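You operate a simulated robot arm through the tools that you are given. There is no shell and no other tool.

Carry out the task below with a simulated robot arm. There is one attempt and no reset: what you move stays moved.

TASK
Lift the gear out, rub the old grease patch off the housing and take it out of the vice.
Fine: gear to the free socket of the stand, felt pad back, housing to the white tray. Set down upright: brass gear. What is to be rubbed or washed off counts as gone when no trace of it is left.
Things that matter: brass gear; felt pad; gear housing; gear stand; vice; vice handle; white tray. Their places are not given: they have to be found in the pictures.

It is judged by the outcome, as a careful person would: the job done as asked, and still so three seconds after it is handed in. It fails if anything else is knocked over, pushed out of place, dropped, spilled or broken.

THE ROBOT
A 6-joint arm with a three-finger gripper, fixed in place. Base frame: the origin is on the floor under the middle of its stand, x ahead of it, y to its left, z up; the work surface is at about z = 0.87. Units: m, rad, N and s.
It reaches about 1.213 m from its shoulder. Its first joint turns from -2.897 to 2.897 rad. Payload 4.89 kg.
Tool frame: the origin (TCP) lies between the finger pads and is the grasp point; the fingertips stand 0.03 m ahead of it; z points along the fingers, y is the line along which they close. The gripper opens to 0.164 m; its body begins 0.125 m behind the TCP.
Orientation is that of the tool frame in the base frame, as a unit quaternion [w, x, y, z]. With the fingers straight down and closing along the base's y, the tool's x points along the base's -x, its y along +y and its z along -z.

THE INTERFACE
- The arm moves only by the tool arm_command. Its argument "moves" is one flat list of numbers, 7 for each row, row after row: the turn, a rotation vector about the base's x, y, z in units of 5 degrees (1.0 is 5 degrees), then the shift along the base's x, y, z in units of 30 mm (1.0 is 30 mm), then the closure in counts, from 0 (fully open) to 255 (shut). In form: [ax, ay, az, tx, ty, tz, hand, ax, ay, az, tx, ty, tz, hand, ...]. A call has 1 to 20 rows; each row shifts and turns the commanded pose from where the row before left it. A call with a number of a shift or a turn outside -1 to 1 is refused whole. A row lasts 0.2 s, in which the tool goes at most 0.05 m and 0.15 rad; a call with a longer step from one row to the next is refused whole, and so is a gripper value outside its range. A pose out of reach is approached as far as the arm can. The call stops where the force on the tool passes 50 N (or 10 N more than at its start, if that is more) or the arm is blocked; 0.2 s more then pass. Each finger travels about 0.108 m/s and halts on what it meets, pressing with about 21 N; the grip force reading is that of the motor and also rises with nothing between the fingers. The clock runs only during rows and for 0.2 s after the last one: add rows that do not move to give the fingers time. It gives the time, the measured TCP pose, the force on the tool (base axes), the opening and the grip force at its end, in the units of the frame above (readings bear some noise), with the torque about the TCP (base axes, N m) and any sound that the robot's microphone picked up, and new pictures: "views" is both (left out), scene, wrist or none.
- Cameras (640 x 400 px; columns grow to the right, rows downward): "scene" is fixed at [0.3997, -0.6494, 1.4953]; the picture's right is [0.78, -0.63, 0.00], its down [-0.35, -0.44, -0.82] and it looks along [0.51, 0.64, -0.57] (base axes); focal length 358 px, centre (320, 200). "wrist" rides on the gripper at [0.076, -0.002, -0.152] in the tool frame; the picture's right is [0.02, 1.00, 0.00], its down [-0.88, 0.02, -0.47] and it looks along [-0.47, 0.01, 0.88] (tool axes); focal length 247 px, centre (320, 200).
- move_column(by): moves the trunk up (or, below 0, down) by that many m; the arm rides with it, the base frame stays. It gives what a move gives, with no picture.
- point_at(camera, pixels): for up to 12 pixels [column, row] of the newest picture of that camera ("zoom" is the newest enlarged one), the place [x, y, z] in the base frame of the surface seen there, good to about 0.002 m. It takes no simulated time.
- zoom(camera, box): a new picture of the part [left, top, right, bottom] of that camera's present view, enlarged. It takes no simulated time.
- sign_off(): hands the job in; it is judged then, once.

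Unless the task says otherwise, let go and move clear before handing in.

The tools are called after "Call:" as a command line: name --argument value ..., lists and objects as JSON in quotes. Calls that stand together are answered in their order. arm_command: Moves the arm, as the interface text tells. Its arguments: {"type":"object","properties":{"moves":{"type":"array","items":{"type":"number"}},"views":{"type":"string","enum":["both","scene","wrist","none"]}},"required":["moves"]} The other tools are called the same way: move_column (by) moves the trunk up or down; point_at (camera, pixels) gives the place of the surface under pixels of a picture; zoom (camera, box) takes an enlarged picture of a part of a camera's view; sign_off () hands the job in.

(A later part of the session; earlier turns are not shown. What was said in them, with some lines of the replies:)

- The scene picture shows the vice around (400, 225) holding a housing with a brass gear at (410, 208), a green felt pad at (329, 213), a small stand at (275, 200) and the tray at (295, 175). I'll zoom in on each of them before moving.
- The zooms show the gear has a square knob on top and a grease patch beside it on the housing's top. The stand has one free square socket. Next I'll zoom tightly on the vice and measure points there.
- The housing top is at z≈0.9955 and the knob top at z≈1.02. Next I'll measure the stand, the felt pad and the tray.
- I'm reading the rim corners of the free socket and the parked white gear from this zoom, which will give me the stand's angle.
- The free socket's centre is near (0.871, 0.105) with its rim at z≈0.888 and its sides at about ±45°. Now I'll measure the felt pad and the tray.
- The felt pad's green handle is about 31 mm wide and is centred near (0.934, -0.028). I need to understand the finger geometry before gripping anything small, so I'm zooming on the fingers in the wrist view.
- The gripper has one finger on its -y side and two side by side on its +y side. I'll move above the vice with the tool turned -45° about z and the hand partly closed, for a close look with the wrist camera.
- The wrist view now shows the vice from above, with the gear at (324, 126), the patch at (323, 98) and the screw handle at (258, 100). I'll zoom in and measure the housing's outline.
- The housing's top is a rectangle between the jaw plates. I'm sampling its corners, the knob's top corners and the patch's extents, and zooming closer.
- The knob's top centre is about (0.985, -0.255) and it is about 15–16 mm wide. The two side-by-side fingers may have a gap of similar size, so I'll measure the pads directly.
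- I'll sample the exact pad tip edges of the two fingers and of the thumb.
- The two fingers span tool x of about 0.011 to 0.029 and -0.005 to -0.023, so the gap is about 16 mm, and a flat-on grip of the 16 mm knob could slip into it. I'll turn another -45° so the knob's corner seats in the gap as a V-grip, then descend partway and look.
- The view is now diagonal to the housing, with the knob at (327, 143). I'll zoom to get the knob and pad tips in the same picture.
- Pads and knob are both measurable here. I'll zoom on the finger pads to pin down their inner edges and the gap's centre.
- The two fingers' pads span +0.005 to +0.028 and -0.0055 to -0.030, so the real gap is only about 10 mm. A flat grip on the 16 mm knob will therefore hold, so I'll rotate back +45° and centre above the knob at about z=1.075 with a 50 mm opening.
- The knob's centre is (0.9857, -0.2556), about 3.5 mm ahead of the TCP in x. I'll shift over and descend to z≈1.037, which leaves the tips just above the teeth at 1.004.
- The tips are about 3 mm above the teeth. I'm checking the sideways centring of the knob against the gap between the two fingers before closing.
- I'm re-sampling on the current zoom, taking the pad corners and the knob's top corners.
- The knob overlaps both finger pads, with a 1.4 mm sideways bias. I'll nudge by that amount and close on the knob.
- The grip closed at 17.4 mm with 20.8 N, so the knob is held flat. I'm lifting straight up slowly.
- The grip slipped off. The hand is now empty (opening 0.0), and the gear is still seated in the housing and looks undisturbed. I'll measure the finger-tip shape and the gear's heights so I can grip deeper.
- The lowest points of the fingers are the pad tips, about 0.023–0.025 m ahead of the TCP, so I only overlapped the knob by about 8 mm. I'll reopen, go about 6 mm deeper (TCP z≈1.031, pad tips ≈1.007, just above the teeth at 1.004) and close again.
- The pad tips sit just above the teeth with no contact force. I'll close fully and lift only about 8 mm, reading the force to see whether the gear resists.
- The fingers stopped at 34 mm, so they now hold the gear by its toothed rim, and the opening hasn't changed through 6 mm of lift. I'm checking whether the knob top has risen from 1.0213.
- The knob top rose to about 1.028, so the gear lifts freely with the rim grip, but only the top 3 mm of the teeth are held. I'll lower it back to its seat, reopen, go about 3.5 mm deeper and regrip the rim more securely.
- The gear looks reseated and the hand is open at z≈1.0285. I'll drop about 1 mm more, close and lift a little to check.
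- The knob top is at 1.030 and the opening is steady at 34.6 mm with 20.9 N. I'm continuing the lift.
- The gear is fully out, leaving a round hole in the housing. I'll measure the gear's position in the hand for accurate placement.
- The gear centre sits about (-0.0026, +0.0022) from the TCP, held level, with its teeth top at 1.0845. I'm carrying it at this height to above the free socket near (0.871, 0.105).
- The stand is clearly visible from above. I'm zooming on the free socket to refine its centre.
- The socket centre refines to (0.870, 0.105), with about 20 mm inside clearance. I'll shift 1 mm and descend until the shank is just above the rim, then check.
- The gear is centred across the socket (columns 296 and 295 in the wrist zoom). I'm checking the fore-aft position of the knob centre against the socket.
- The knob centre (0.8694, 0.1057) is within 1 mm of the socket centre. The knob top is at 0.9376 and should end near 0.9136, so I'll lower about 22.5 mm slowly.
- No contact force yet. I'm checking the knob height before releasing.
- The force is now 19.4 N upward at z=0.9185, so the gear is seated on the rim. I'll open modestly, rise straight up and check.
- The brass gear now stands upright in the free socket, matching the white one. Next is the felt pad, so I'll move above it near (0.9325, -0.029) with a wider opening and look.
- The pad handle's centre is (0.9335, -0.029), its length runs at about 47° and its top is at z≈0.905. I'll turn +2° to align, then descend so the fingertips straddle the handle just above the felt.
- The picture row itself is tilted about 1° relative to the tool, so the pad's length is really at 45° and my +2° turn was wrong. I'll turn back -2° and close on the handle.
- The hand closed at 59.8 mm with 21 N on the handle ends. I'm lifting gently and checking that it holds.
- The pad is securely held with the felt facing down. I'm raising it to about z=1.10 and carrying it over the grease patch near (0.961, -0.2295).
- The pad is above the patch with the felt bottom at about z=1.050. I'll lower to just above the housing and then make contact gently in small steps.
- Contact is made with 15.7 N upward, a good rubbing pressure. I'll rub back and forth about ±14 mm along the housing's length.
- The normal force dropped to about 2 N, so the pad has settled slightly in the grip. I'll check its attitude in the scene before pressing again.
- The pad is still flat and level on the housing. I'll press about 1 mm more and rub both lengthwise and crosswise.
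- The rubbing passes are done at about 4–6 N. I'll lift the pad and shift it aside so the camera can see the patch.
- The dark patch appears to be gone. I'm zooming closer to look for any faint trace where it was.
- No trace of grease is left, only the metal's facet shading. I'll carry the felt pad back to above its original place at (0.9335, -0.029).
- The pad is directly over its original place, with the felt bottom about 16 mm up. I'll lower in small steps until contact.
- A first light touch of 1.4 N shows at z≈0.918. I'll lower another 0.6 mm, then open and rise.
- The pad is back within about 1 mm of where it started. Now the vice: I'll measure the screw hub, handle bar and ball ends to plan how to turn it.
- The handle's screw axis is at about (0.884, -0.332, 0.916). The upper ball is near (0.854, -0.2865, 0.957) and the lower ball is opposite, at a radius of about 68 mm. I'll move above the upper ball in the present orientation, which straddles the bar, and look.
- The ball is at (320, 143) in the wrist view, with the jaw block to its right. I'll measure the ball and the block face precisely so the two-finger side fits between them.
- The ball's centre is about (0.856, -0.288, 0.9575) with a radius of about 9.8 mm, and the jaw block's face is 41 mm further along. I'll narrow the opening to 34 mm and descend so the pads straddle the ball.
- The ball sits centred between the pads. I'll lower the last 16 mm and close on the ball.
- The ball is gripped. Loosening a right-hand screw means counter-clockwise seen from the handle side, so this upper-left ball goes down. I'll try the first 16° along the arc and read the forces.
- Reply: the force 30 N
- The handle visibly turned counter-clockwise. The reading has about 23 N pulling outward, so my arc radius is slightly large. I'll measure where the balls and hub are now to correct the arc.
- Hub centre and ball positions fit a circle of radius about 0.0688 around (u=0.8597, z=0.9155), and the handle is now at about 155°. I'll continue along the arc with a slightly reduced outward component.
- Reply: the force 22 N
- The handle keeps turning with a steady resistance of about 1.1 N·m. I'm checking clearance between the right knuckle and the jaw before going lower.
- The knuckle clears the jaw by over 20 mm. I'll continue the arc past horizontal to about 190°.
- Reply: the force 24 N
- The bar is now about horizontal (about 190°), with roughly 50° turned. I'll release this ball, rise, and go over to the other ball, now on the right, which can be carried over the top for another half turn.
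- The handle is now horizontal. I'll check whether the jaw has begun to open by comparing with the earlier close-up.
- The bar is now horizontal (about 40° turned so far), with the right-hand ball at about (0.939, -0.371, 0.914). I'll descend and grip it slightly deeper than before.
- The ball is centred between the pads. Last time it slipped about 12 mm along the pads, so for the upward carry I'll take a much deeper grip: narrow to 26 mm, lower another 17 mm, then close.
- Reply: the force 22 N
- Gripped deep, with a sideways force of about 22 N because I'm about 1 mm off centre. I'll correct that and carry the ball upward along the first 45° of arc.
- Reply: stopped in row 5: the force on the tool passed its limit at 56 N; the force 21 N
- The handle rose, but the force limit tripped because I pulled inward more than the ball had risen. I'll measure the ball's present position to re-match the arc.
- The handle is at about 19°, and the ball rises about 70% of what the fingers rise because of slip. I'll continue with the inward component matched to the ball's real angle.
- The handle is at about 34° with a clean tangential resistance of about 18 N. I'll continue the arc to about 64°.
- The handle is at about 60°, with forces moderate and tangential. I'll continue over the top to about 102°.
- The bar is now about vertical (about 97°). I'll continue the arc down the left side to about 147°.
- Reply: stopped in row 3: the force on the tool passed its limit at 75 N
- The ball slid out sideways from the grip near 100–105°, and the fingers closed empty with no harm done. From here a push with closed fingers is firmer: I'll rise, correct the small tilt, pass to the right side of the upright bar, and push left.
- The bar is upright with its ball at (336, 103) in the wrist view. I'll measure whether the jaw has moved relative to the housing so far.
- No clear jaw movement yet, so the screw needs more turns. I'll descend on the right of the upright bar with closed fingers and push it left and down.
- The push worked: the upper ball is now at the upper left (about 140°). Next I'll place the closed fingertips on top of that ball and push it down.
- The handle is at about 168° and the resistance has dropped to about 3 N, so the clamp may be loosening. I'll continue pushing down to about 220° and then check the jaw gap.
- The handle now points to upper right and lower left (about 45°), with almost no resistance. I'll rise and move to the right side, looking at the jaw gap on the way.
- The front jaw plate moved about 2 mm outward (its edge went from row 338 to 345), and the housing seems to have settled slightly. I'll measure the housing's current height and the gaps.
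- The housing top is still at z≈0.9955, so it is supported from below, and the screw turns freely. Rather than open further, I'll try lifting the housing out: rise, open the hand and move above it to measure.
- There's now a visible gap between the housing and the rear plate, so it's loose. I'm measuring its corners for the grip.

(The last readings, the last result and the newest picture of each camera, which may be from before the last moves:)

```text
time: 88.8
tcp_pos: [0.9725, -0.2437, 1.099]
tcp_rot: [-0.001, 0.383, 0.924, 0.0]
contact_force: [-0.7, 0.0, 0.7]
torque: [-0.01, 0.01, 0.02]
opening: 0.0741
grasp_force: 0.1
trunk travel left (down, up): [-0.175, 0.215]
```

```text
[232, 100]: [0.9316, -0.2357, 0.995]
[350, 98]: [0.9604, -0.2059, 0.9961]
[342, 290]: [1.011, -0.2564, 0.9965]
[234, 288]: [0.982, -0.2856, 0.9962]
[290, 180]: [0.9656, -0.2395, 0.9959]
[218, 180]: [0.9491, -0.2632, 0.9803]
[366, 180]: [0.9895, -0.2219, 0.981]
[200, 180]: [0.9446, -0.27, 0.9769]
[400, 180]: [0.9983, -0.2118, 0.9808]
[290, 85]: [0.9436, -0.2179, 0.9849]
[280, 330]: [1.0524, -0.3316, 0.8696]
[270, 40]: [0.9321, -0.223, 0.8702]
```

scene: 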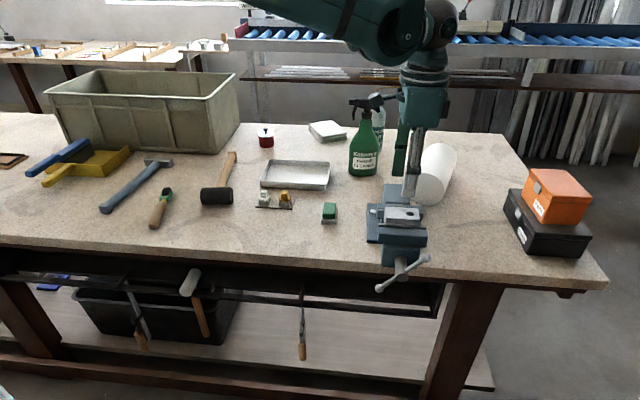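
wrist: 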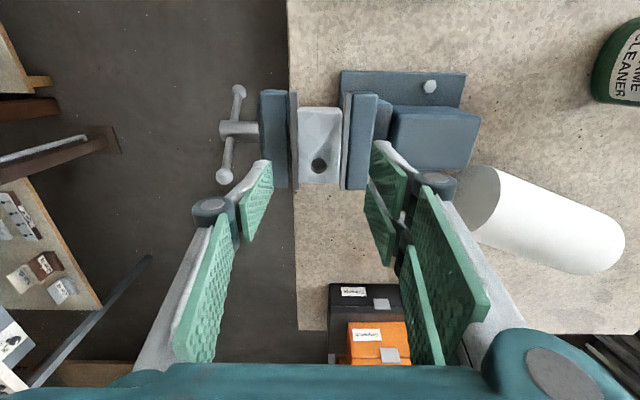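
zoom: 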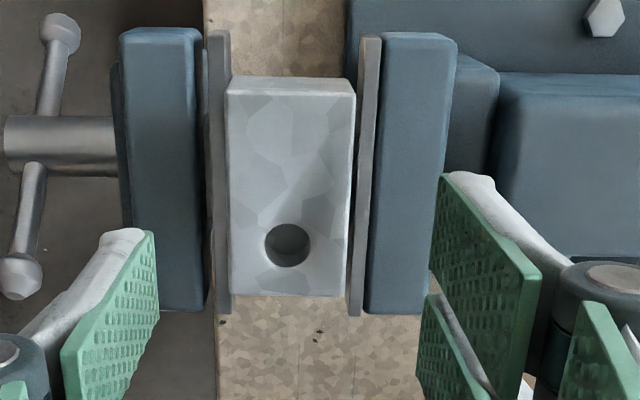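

The housing's centre is (0.971, -0.246) with its top at 0.9955, and the jaw plates' tops are at about 0.980. I'll descend to z≈1.03 with a 60 mm opening and verify before the final approach.

Call:
arm_command --moves '[0, 0, 0, -0.04, -0.073, -0.6, 155, 0, 0, 0, 0, 0, -0.6, 157, 0, 0, 0, 0, 0, -0.6, 157, 0, 0, 0, 0, 0, -0.5, 157, 0, 0, 0, 0, 0, 0, 157]' --views "both"

Call:
zoom --camera "wrist" --box '[240, 100, 420, 260]'

Call:
zoom --camera "scene" --box '[360, 160, 440, 240]'

```text
time: 90.0
tcp_pos: [0.9709, -0.2443, 1.0282]
tcp_rot: [-0.001, 0.384, 0.923, 0.0]
contact_force: [0.7, 0.1, -0.1]
torque: [0.03, 0.02, -0.02]
opening: 0.0633
grasp_force: 0.2
trunk travel left (down, up): [-0.175, 0.215]
```

scene: 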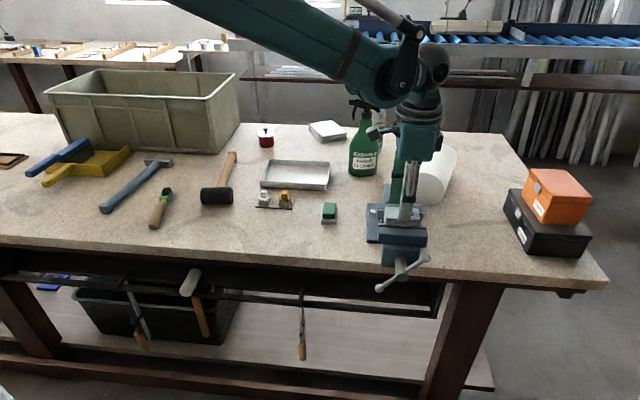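
wrist: 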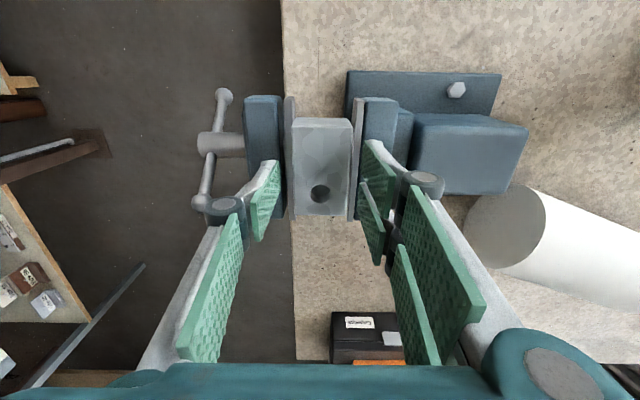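

```text
2.50 times, centred on (330, 180) of wrist
```

zoom: 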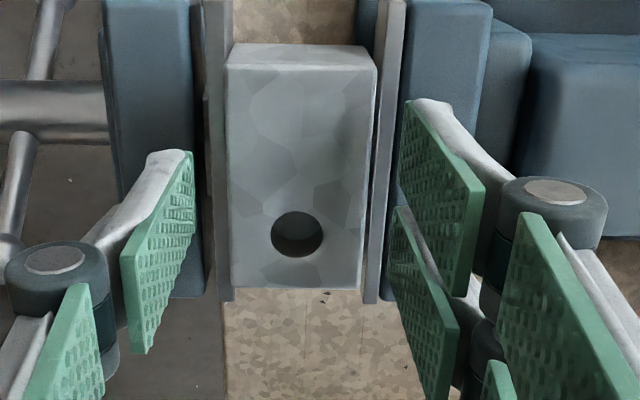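

```text
5.00 times, centred on (400, 200) of scene
```

zoom: 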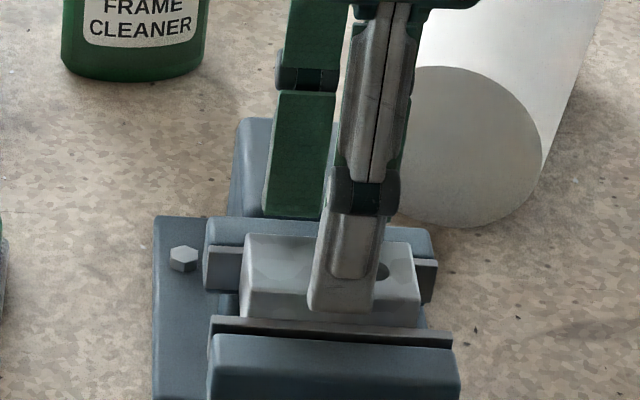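

Alignment looks good: the housing is centred between the pads and the tips are above the jaw plates. I'll descend to z≈1.0125 and close on its sides.

Call:
arm_command --moves '[0, 0, 0, 0.015, 0.015, -0.25, 157, 0, 0, 0, 0, 0, -0.26, 157, 0, 0, 0, 0, 0, 0, 170, 0, 0, 0, 0, 0, 0, 182, 0, 0, 0, 0, 0, 0, 195, 0, 0, 0, 0, 0, 0, 255, 0, 0, 0, 0, 0, 0, 255, 0, 0, 0, 0, 0, 0, 255]' --views "both"

Call:
zoom --camera "wrist" --box '[240, 100, 420, 260]'

Call:
zoom --camera "scene" --box '[360, 160, 440, 240]'

```text
time: 91.8
tcp_pos: [0.9718, -0.2447, 1.0125]
tcp_rot: [-0.001, 0.384, 0.923, -0.001]
contact_force: [0.9, 1.2, -0.2]
torque: [0.03, -0.06, -0.1]
opening: 0.0457
grasp_force: 20.8
trunk travel left (down, up): [-0.175, 0.215]
```

scene: 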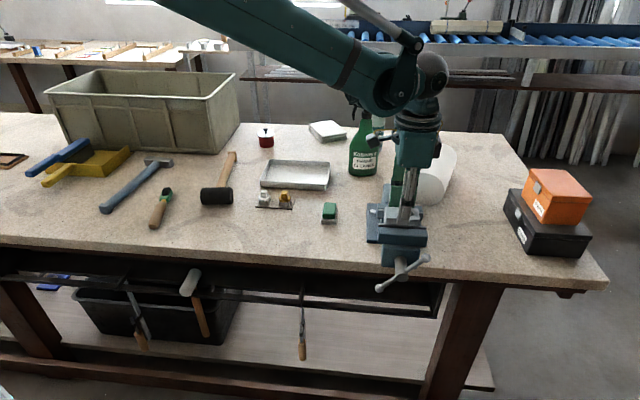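
wrist: 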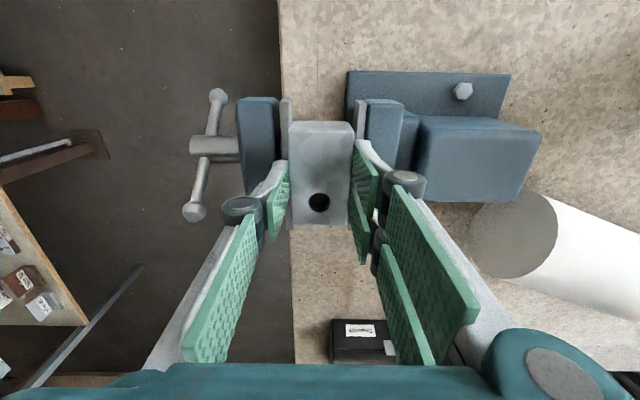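

```text
2.50 times, centred on (330, 180) of wrist
```

zoom: 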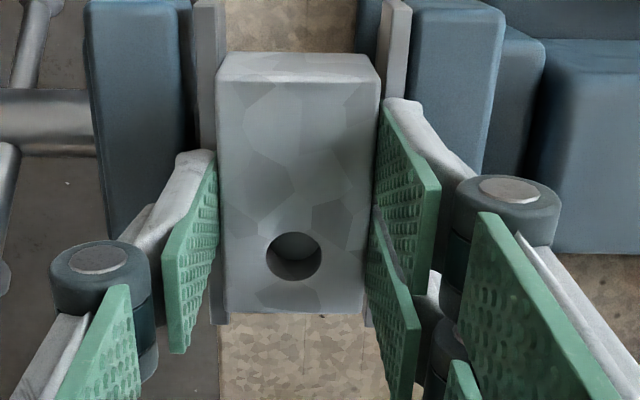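

```text
5.00 times, centred on (400, 200) of scene
```

zoom: 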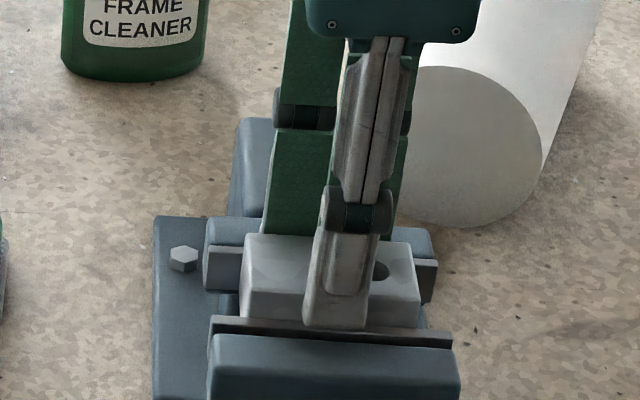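

Gripped at 45.7 mm with 20.8 N. I'll lift very gently, 9 mm first, to see whether the housing is free.

Call:
arm_command --moves '[0, 0, 0, 0, 0, 0.1, 255, 0, 0, 0, 0, 0, 0.1, 255, 0, 0, 0, 0, 0, 0.1, 255, 0, 0, 0, 0, 0, 0, 255]' --views "wrist"

Call:
zoom --camera "wrist" --box '[240, 100, 420, 260]'

Call:
point_at --camera "zoom" --pixels '[[230, 100], [365, 100], [300, 150], [260, 200], [340, 200], [240, 290], [350, 290]]'

```text
time: 92.8
tcp_pos: [0.9708, -0.2446, 1.022]
tcp_rot: [-0.001, 0.383, 0.924, 0.0]
contact_force: [0.0, 0.0, -4.1]
torque: [-0.03, -0.01, 0.02]
opening: 0.0459
grasp_force: 21.2
trunk travel left (down, up): [-0.175, 0.215]
```

wrist: 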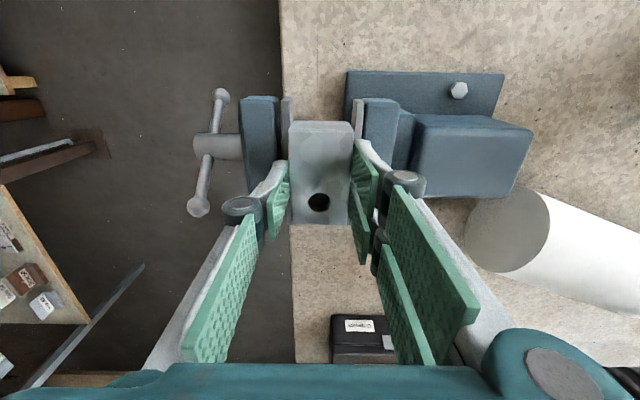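

```text
2.50 times, centred on (330, 180) of wrist
```

zoom: 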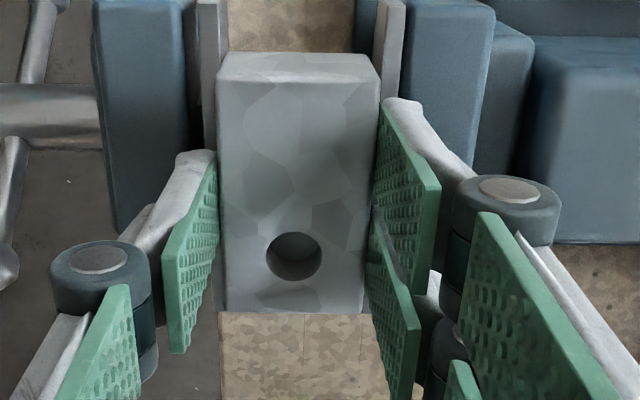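

```text
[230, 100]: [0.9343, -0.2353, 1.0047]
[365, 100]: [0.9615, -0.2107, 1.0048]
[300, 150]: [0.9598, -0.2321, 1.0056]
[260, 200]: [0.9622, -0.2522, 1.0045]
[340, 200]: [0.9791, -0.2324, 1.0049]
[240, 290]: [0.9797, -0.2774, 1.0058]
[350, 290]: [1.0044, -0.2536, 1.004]
```

The housing is free: its top rose 9 mm and stays level, with about 4 N of weight. I'm lifting it clear of the vice.

Call:
arm_command --moves '[0, 0, 0, 0, 0, 0.25, 255, 0, 0, 0, 0, 0, 0.35, 255, 0, 0, 0, 0, 0, 0.45, 255, 0, 0, 0, 0, 0, 0.5, 255, 0, 0, 0, 0, 0, 0.5, 255, 0, 0, 0, 0, 0, 0.5, 255, 0, 0, 0, 0, 0, 0.5, 255, 0, 0, 0, 0, 0, 0.5, 255, 0, 0, 0, 0, 0, 0, 255]' --views "both"

Call:
zoom --camera "scene" --box '[350, 110, 450, 240]'

Call:
zoom --camera "wrist" --box '[240, 80, 420, 260]'

```text
time: 94.8
tcp_pos: [0.9726, -0.2442, 1.1316]
tcp_rot: [-0.001, 0.383, 0.924, 0.0]
contact_force: [-0.7, 0.8, -3.4]
torque: [-0.02, -0.01, -0.03]
opening: 0.0455
grasp_force: 21.0
trunk travel left (down, up): [-0.175, 0.215]
```

scene: 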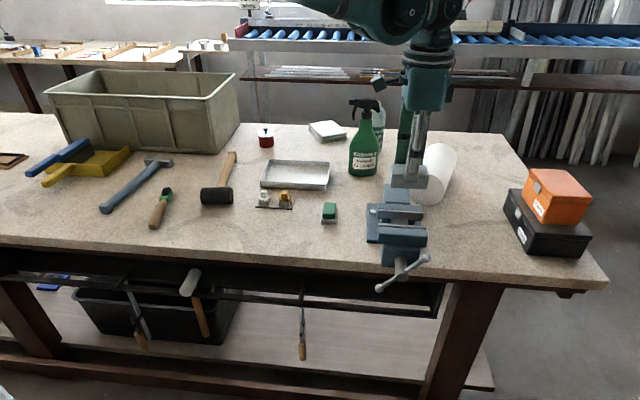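
wrist: 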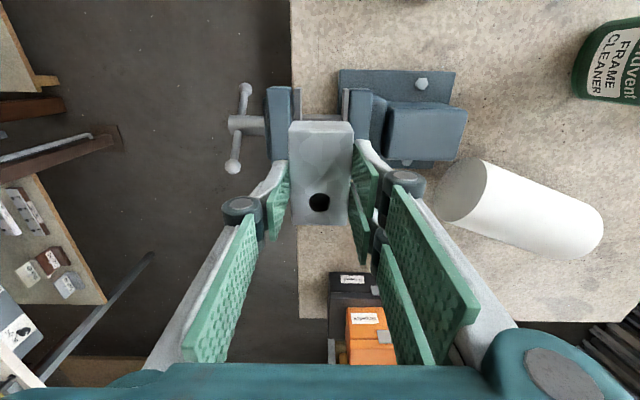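

```text
3.08 times, centred on (400, 175) of scene
```

zoom: 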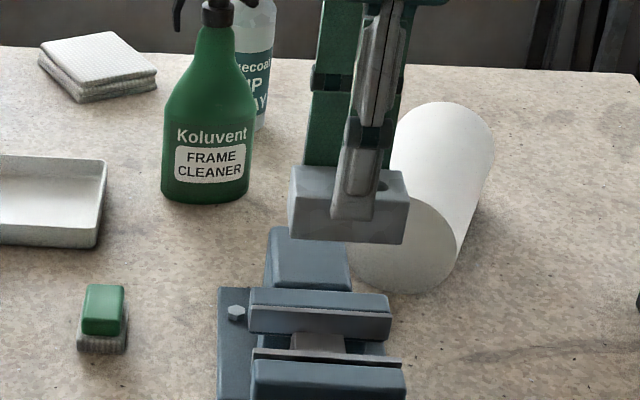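

```text
2.22 times, centred on (330, 170) of wrist
```

zoom: 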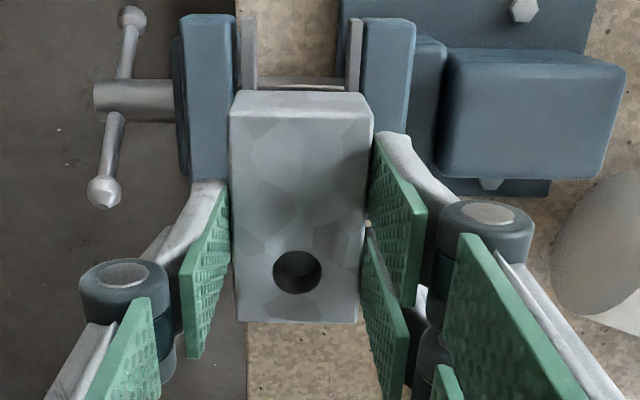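

The housing is clear of the vice and level. Before moving, I'll measure the housing's height, the spray bottle's position and the tray's geometry for a safe path.

Call:
point_at --camera "zoom" --pixels '[[300, 175], [300, 230], [390, 205], [390, 240], [205, 190], [170, 180], [245, 180], [205, 100], [220, 5], [190, 0], [265, 120], [100, 180]]'

Call:
zoom --camera "scene" --box '[245, 145, 345, 205]'

Call:
point_at --camera "zoom" --pixels '[[180, 100], [535, 115], [500, 275], [105, 255], [190, 130], [520, 140], [490, 240], [130, 225], [320, 180], [320, 240], [320, 265], [320, 110]]'

```text
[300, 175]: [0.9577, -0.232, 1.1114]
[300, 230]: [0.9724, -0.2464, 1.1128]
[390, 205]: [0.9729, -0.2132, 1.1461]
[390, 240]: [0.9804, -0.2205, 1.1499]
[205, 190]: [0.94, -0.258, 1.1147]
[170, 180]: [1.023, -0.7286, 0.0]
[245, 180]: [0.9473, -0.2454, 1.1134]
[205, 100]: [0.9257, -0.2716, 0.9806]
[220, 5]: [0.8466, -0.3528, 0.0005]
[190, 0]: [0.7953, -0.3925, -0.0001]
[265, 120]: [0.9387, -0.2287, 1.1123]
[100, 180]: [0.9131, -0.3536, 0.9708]
```

```text
6.40 times, centred on (295, 175) of scene
```

zoom: 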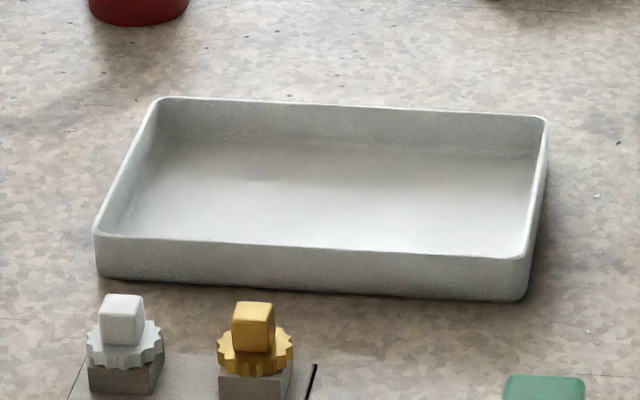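

```text
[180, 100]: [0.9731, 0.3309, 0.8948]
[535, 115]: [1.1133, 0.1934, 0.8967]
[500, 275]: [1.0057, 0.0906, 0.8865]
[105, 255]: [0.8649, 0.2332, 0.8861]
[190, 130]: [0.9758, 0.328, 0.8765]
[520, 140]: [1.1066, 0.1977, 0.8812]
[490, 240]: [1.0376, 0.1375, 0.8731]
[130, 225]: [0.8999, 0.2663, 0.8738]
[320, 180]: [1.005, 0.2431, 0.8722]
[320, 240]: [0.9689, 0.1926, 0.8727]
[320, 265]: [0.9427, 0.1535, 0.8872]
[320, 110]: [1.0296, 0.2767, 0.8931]
```

I need the bottle and housing measured on the scene camera directly, since that last batch used the wrong zoom.

Call:
point_at --camera "scene" --pixels '[[362, 172], [362, 150], [350, 165], [375, 165], [366, 105], [355, 103], [380, 120], [394, 175], [394, 187], [428, 178], [428, 188], [410, 186]]'

Call:
zoom --camera "scene" --box '[380, 150, 440, 200]'

```text
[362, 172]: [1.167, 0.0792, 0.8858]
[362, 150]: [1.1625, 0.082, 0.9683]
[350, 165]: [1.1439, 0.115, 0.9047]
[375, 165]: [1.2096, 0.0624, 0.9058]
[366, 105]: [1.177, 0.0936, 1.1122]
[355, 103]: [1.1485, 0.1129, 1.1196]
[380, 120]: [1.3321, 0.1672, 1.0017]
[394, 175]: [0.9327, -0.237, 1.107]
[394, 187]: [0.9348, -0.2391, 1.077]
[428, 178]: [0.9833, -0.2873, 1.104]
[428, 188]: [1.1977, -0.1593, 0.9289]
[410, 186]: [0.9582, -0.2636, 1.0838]
```

```text
8.00 times, centred on (410, 175) of scene
```

zoom: 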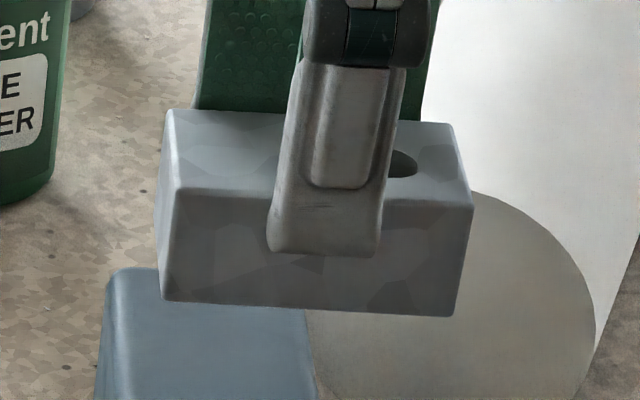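

Call:
point_at --camera "zoom" --pixels '[[175, 205], [172, 292], [175, 298], [450, 215], [445, 308], [200, 296], [420, 308], [170, 120], [320, 250]]'

Call:
arm_command --moves '[0, 0, 0, 0.02, 0.5, 0.1, 255, 0, 0, 0, 0.03, 0.9, 0.1, 255, 0, 0, 0, 0.035, 0.95, 0, 255, 0, 0, 0, 0.035, 0.95, 0, 255, 0, 0, 0, 0.035, 0.95, 0, 255, 0, 0, 0, 0.035, 0.95, 0, 255, 0, 0, 0, 0.035, 0.95, 0, 255, 0, 0, 0, 0.035, 0.95, 0, 255, 0, 0, 0, 0.035, 0.95, 0, 255, 0, 0, 0, 0.035, 0.95, 0, 255, 0, 0, 0, 0.035, 0.95, 0, 255, 0, 0, 0, 0.035, 0.95, 0, 255, 0, 0, 0, 0.035, 0.95, 0, 255, 0, 0, 0, 0.035, 0.95, 0, 255, 0, 0, 0, 0.035, 0.95, 0, 255, 0, 0, 0, 0.035, 0.9, 0, 255, 0, 0, 0, 0.01, 0.53, 0, 255, 0, 0, 0, 0, 0, 0, 255]' --views "both"

Call:
zoom --camera "wrist" --box '[220, 20, 460, 240]'

```text
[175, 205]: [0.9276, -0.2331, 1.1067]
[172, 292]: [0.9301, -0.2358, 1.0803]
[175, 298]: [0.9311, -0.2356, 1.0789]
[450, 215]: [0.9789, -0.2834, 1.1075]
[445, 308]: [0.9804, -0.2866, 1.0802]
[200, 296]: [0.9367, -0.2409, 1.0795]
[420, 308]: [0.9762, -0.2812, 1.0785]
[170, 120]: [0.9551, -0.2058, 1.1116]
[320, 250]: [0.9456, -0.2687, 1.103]
```

```text
time: 98.6
tcp_pos: [0.988, 0.2099, 1.1349]
tcp_rot: [-0.001, 0.383, 0.924, -0.001]
contact_force: [0.6, 0.9, -4.2]
torque: [-0.02, -0.02, 0.01]
opening: 0.0457
grasp_force: 20.7
trunk travel left (down, up): [-0.175, 0.215]
```

scene: 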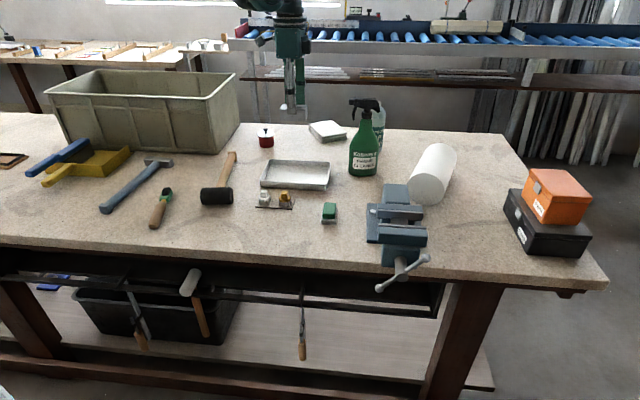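
wrist: 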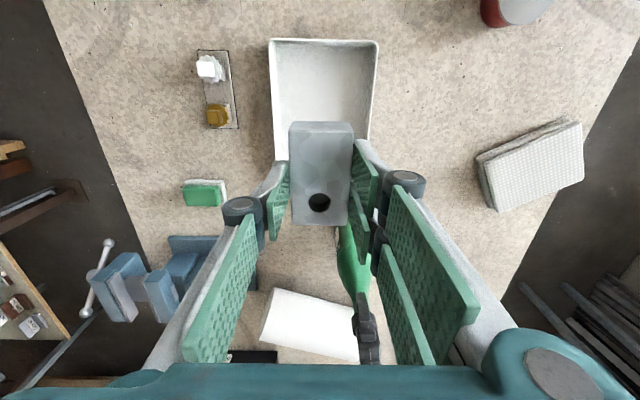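

```text
1.82 times, centred on (340, 130) of wrist
```

zoom: 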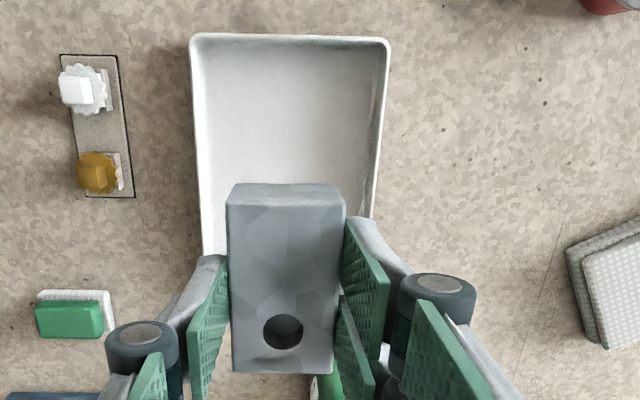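

The housing hangs level over the tray, 35 mm tall, with its bottom about 53 mm below the TCP. I'll centre on the tray at (0.989, 0.212) and lower to just above the floor.

Call:
arm_command --moves '[0, 0, 0, 0.06, 0.11, -0.6, 255, 0, 0, 0, 0, 0, -0.9, 255, 0, 0, 0, 0, 0, -0.9, 255, 0, 0, 0, 0, 0, -0.9, 255, 0, 0, 0, 0, 0, -0.9, 255, 0, 0, 0, 0, 0, -0.9, 255, 0, 0, 0, 0, 0, -0.9, 255, 0, 0, 0, 0, 0, -0.5, 255, 0, 0, 0, 0, 0, 0, 255]' --views "both"

Call:
zoom --camera "scene" --box '[245, 140, 345, 205]'

Call:
zoom --camera "wrist" --box '[200, 60, 440, 280]'

```text
time: 100.6
tcp_pos: [0.9891, 0.2155, 0.9389]
tcp_rot: [-0.001, 0.384, 0.923, 0.0]
contact_force: [1.2, 0.6, -4.5]
torque: [-0.01, 0.05, 0.0]
opening: 0.0457
grasp_force: 20.9
trunk travel left (down, up): [-0.175, 0.215]
```

scene: 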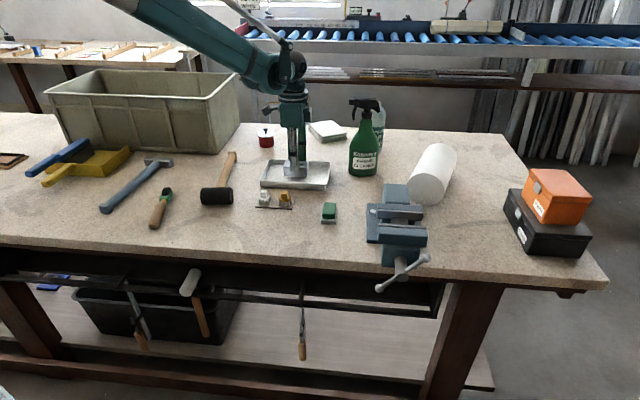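
wrist: 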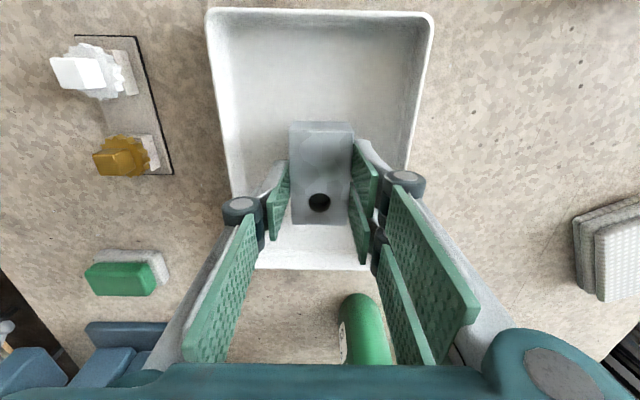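

```text
6.15 times, centred on (295, 172) of scene
```

zoom: 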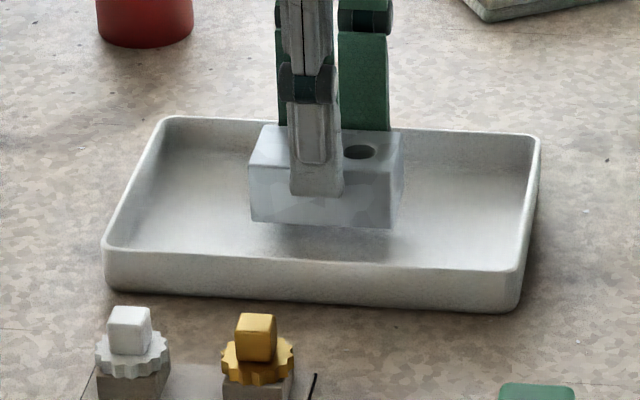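

```text
1.82 times, centred on (320, 170) of wrist
```

zoom: 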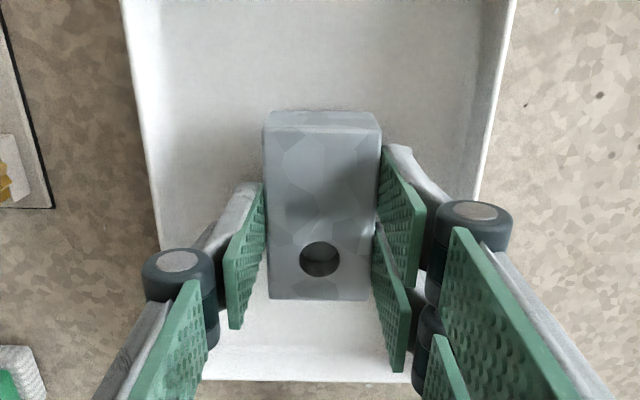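

The housing hangs about 13 mm above the tray floor, well inside the rim. I'll lower it gently until contact.

Call:
arm_command --moves '[0, 0, 0, 0, 0, -0.2, 255, 0, 0, 0, 0, 0, -0.1, 255, 0, 0, 0, 0, 0, -0.04, 255, 0, 0, 0, 0, 0, 0, 255]' --views "none"

Call:
arm_command --moves '[0, 0, 0, 0, 0, -0.04, 255, 0, 0, 0, 0, 0, 0, 255]' --views "none"

```text
time: 101.6
tcp_pos: [0.9889, 0.2153, 0.9302]
tcp_rot: [-0.001, 0.383, 0.924, 0.0]
contact_force: [0.1, -0.5, -3.4]
torque: [0.0, 0.0, 0.03]
opening: 0.0457
grasp_force: 20.7
trunk travel left (down, up): [-0.175, 0.215]
```

```text
time: 102.2
tcp_pos: [0.9891, 0.2152, 0.9283]
tcp_rot: [-0.001, 0.384, 0.923, 0.0]
contact_force: [-0.2, 0.3, -3.8]
torque: [0.0, 0.03, 0.01]
opening: 0.0458
grasp_force: 21.2
trunk travel left (down, up): [-0.175, 0.215]
```

Still hanging free with no contact at z=0.928, so I'm continuing down in about 1 mm steps.

Call:
arm_command --moves '[0, 0, 0, 0, 0, -0.04, 255, 0, 0, 0, 0, 0, 0, 255]' --views "none"

Call:
arm_command --moves '[0, 0, 0, 0, 0, -0.03, 255, 0, 0, 0, 0, 0, 0, 255]' --views "wrist"

```text
time: 102.8
tcp_pos: [0.9896, 0.2146, 0.9279]
tcp_rot: [-0.001, 0.384, 0.923, 0.0]
contact_force: [-0.3, 0.8, -2.9]
torque: [-0.01, -0.03, 0.02]
opening: 0.0454
grasp_force: 21.4
trunk travel left (down, up): [-0.175, 0.215]
```

```text
time: 103.4
tcp_pos: [0.9909, 0.2155, 0.9277]
tcp_rot: [-0.001, 0.384, 0.923, 0.001]
contact_force: [1.7, 3.7, 13.4]
torque: [-0.04, -0.22, -0.01]
opening: 0.0458
grasp_force: 21.0
trunk travel left (down, up): [-0.175, 0.215]
```

wrist: 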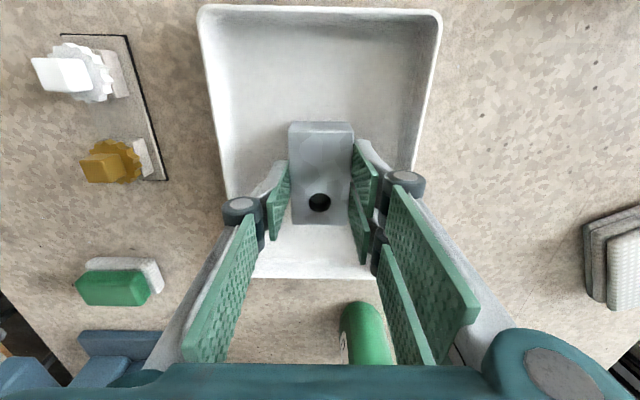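

The force is now 13 N upward, so the housing rests on the tray floor. I'll relieve slightly, open, and rise straight up.

Call:
arm_command --moves '[0, 0, 0, 0, 0, 0.02, 255, 0, 0, 0, 0, 0, 0, 180, 0, 0, 0, 0, 0, 0, 165, 0, 0, 0, 0, 0, 0, 155, 0, 0, 0, 0, 0, 0, 155, 0, 0, 0, 0, 0, 0.3, 155, 0, 0, 0, 0, 0, 0.7, 155, 0, 0, 0, 0, 0, 0.9, 155, 0, 0, 0, 0, 0, 0.9, 155, 0, 0, 0, 0, 0, 0.9, 155, 0, 0, 0, 0, 0, 0.9, 155, 0, 0, 0, 0, 0, 0.9, 155, 0, 0, 0, 0, 0, 0, 155]' --views "both"

Call:
zoom --camera "scene" --box '[245, 140, 345, 215]'

Call:
zoom --camera "wrist" --box '[180, 0, 440, 220]'

```text
time: 106.2
tcp_pos: [0.9882, 0.2142, 1.0927]
tcp_rot: [-0.001, 0.383, 0.924, 0.001]
contact_force: [-0.2, -0.5, 1.7]
torque: [0.02, -0.05, 0.03]
opening: 0.0644
grasp_force: 0.0
trunk travel left (down, up): [-0.175, 0.215]
```

scene: 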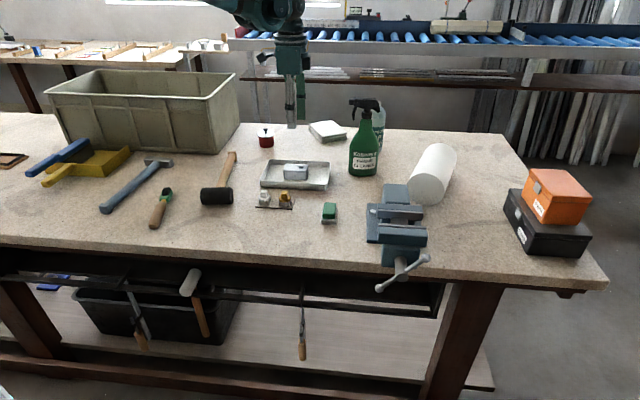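
wrist: 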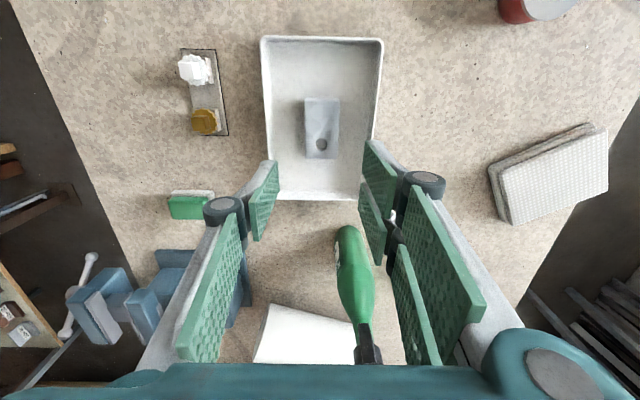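

```text
5.33 times, centred on (295, 178) of scene
```

zoom: 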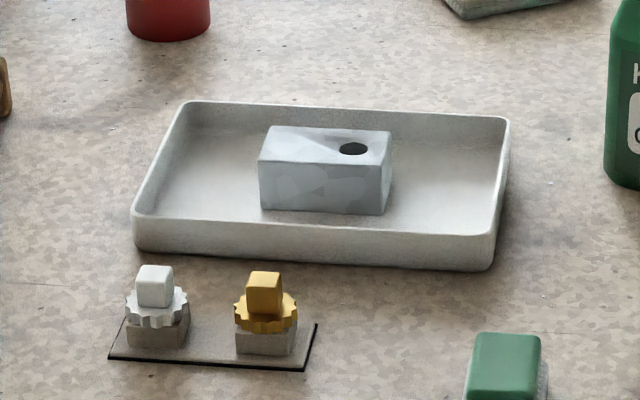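

```text
1.82 times, centred on (310, 110) of wrist
```

zoom: 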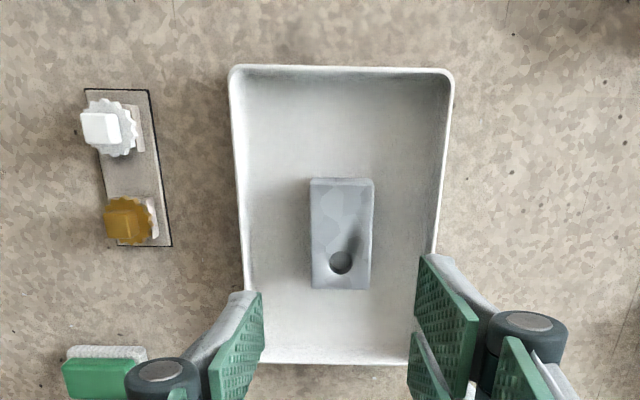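

The housing sits flat inside the tray, the gear is upright in the stand and the pad is in place. I'll take a last close look at the housing's top for any grease trace, and at the rest of the bench.

Call:
zoom --camera "wrist" --box '[295, 90, 350, 165]'

Call:
zoom --camera "scene" --box '[280, 155, 325, 185]'

Call:
zoom --camera "scene" --box '[310, 100, 470, 300]'

```text
5.33 times, centred on (322, 128) of wrist
```

zoom: 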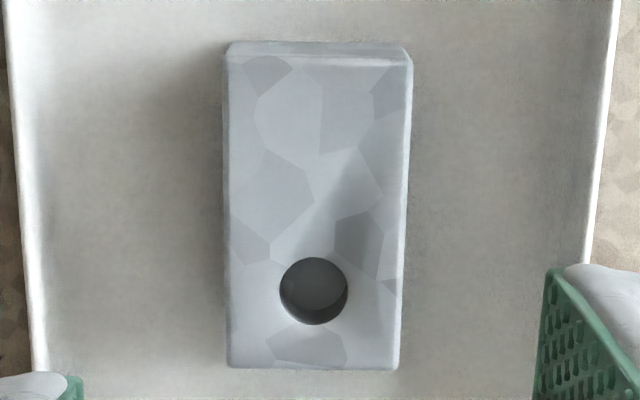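

```text
13.33 times, centred on (302, 170) of scene
```

zoom: 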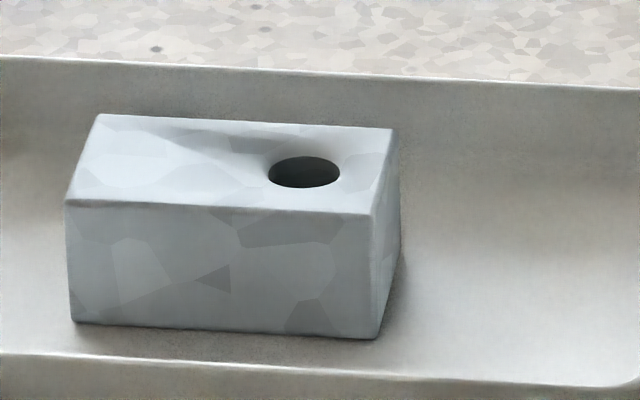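

```text
2.00 times, centred on (390, 200) of scene
```

zoom: 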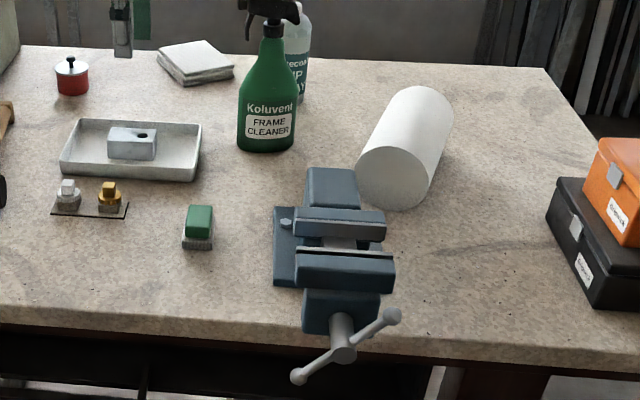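

The housing top is clean, showing only smooth shading by the hole, and nothing else on the bench has moved. I'll retreat the empty hand up and back before handing in.

Call:
arm_command --moves '[0, 0, 0, 0, 0, 0.9, 155, 0, 0, 0, 0, 0, 0.9, 155, 0, 0, 0, 0, 0, 0.9, 155, 0, 0, 0, 0, 0, 0.9, 155, 0, 0, 0, -0.9, -0.3, 0, 155, 0, 0, 0, -0.9, -0.3, 0, 155, 0, 0, 0, -0.9, -0.3, 0, 155, 0, 0, 0, -0.9, -0.3, 0, 155, 0, 0, 0, -0.9, -0.3, 0, 155, 0, 0, 0, -0.9, -0.3, 0, 155, 0, 0, 0, 0, 0, 0, 155]' --views "both"

Call:
zoom --camera "scene" --box '[245, 140, 445, 300]'

```text
time: 108.6
tcp_pos: [0.8288, 0.1599, 1.2003]
tcp_rot: [-0.002, 0.384, 0.923, 0.001]
contact_force: [-0.6, -0.9, 1.5]
torque: [0.06, -0.13, -0.02]
opening: 0.0643
grasp_force: 0.1
trunk travel left (down, up): [-0.175, 0.215]
```

scene: 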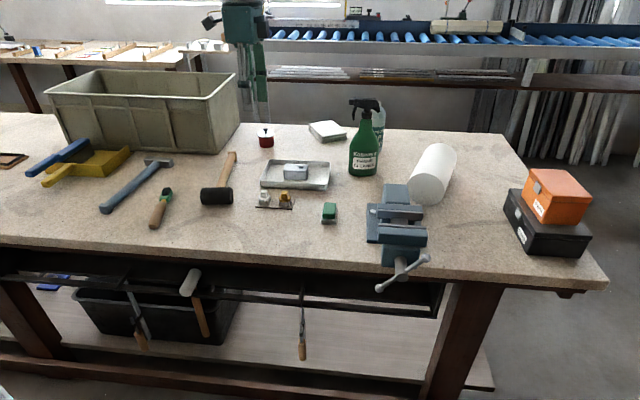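
wrist: 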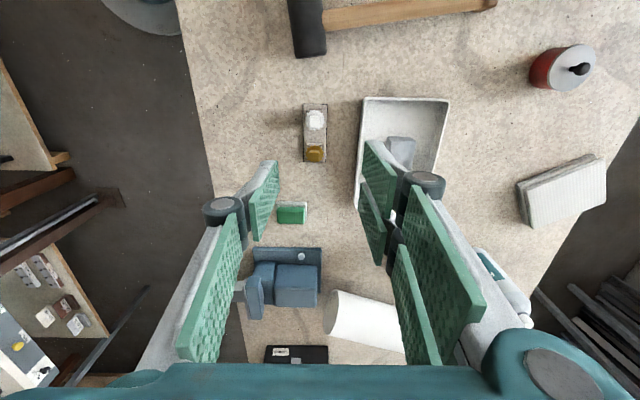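

```text
2.50 times, centred on (345, 220) of scene
```

zoom: 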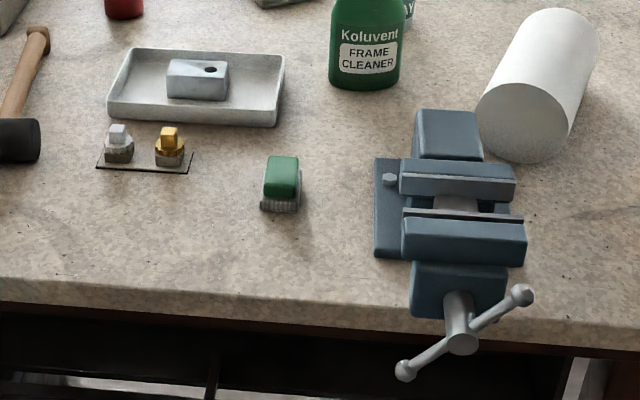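

The final pictures show everything where it was asked for. The gear is upright in the stand's free socket at (285, 197), the pad is in its original place at (329, 213), the clean housing is in the white tray at (296, 172), and the vice is open and empty with the hand clear. I'm handing in.

Call:
sign_off

```text
The job is handed in.
```

The final pictures show the whole job done, and I've handed it in; no verdict has come back yet.

- **Brass gear:** it stands upright in the free socket of the stand, seated on the rim like the white gear beside it. My first grip slipped off its knob while it was still in the housing. It stayed in its seat, and I then lifted it out by the toothed rim.
- **Grease patch:** I rubbed it off with the felt pad. Close-ups from both cameras show no trace left, only a smooth shading next to the hole that doesn't look like grease.
- **Felt pad:** it's back within about 1 mm of where it started.
- **Housing:** it lies flat near the middle of the white tray.
- **Vice:** I turned the handle about three quarters of a turn, which opened the jaw about 3 mm and freed the housing. I left the jaw open and the handle in its turned position.

Nothing else on the bench appears to have moved, and the hand was open and clear when I handed in.
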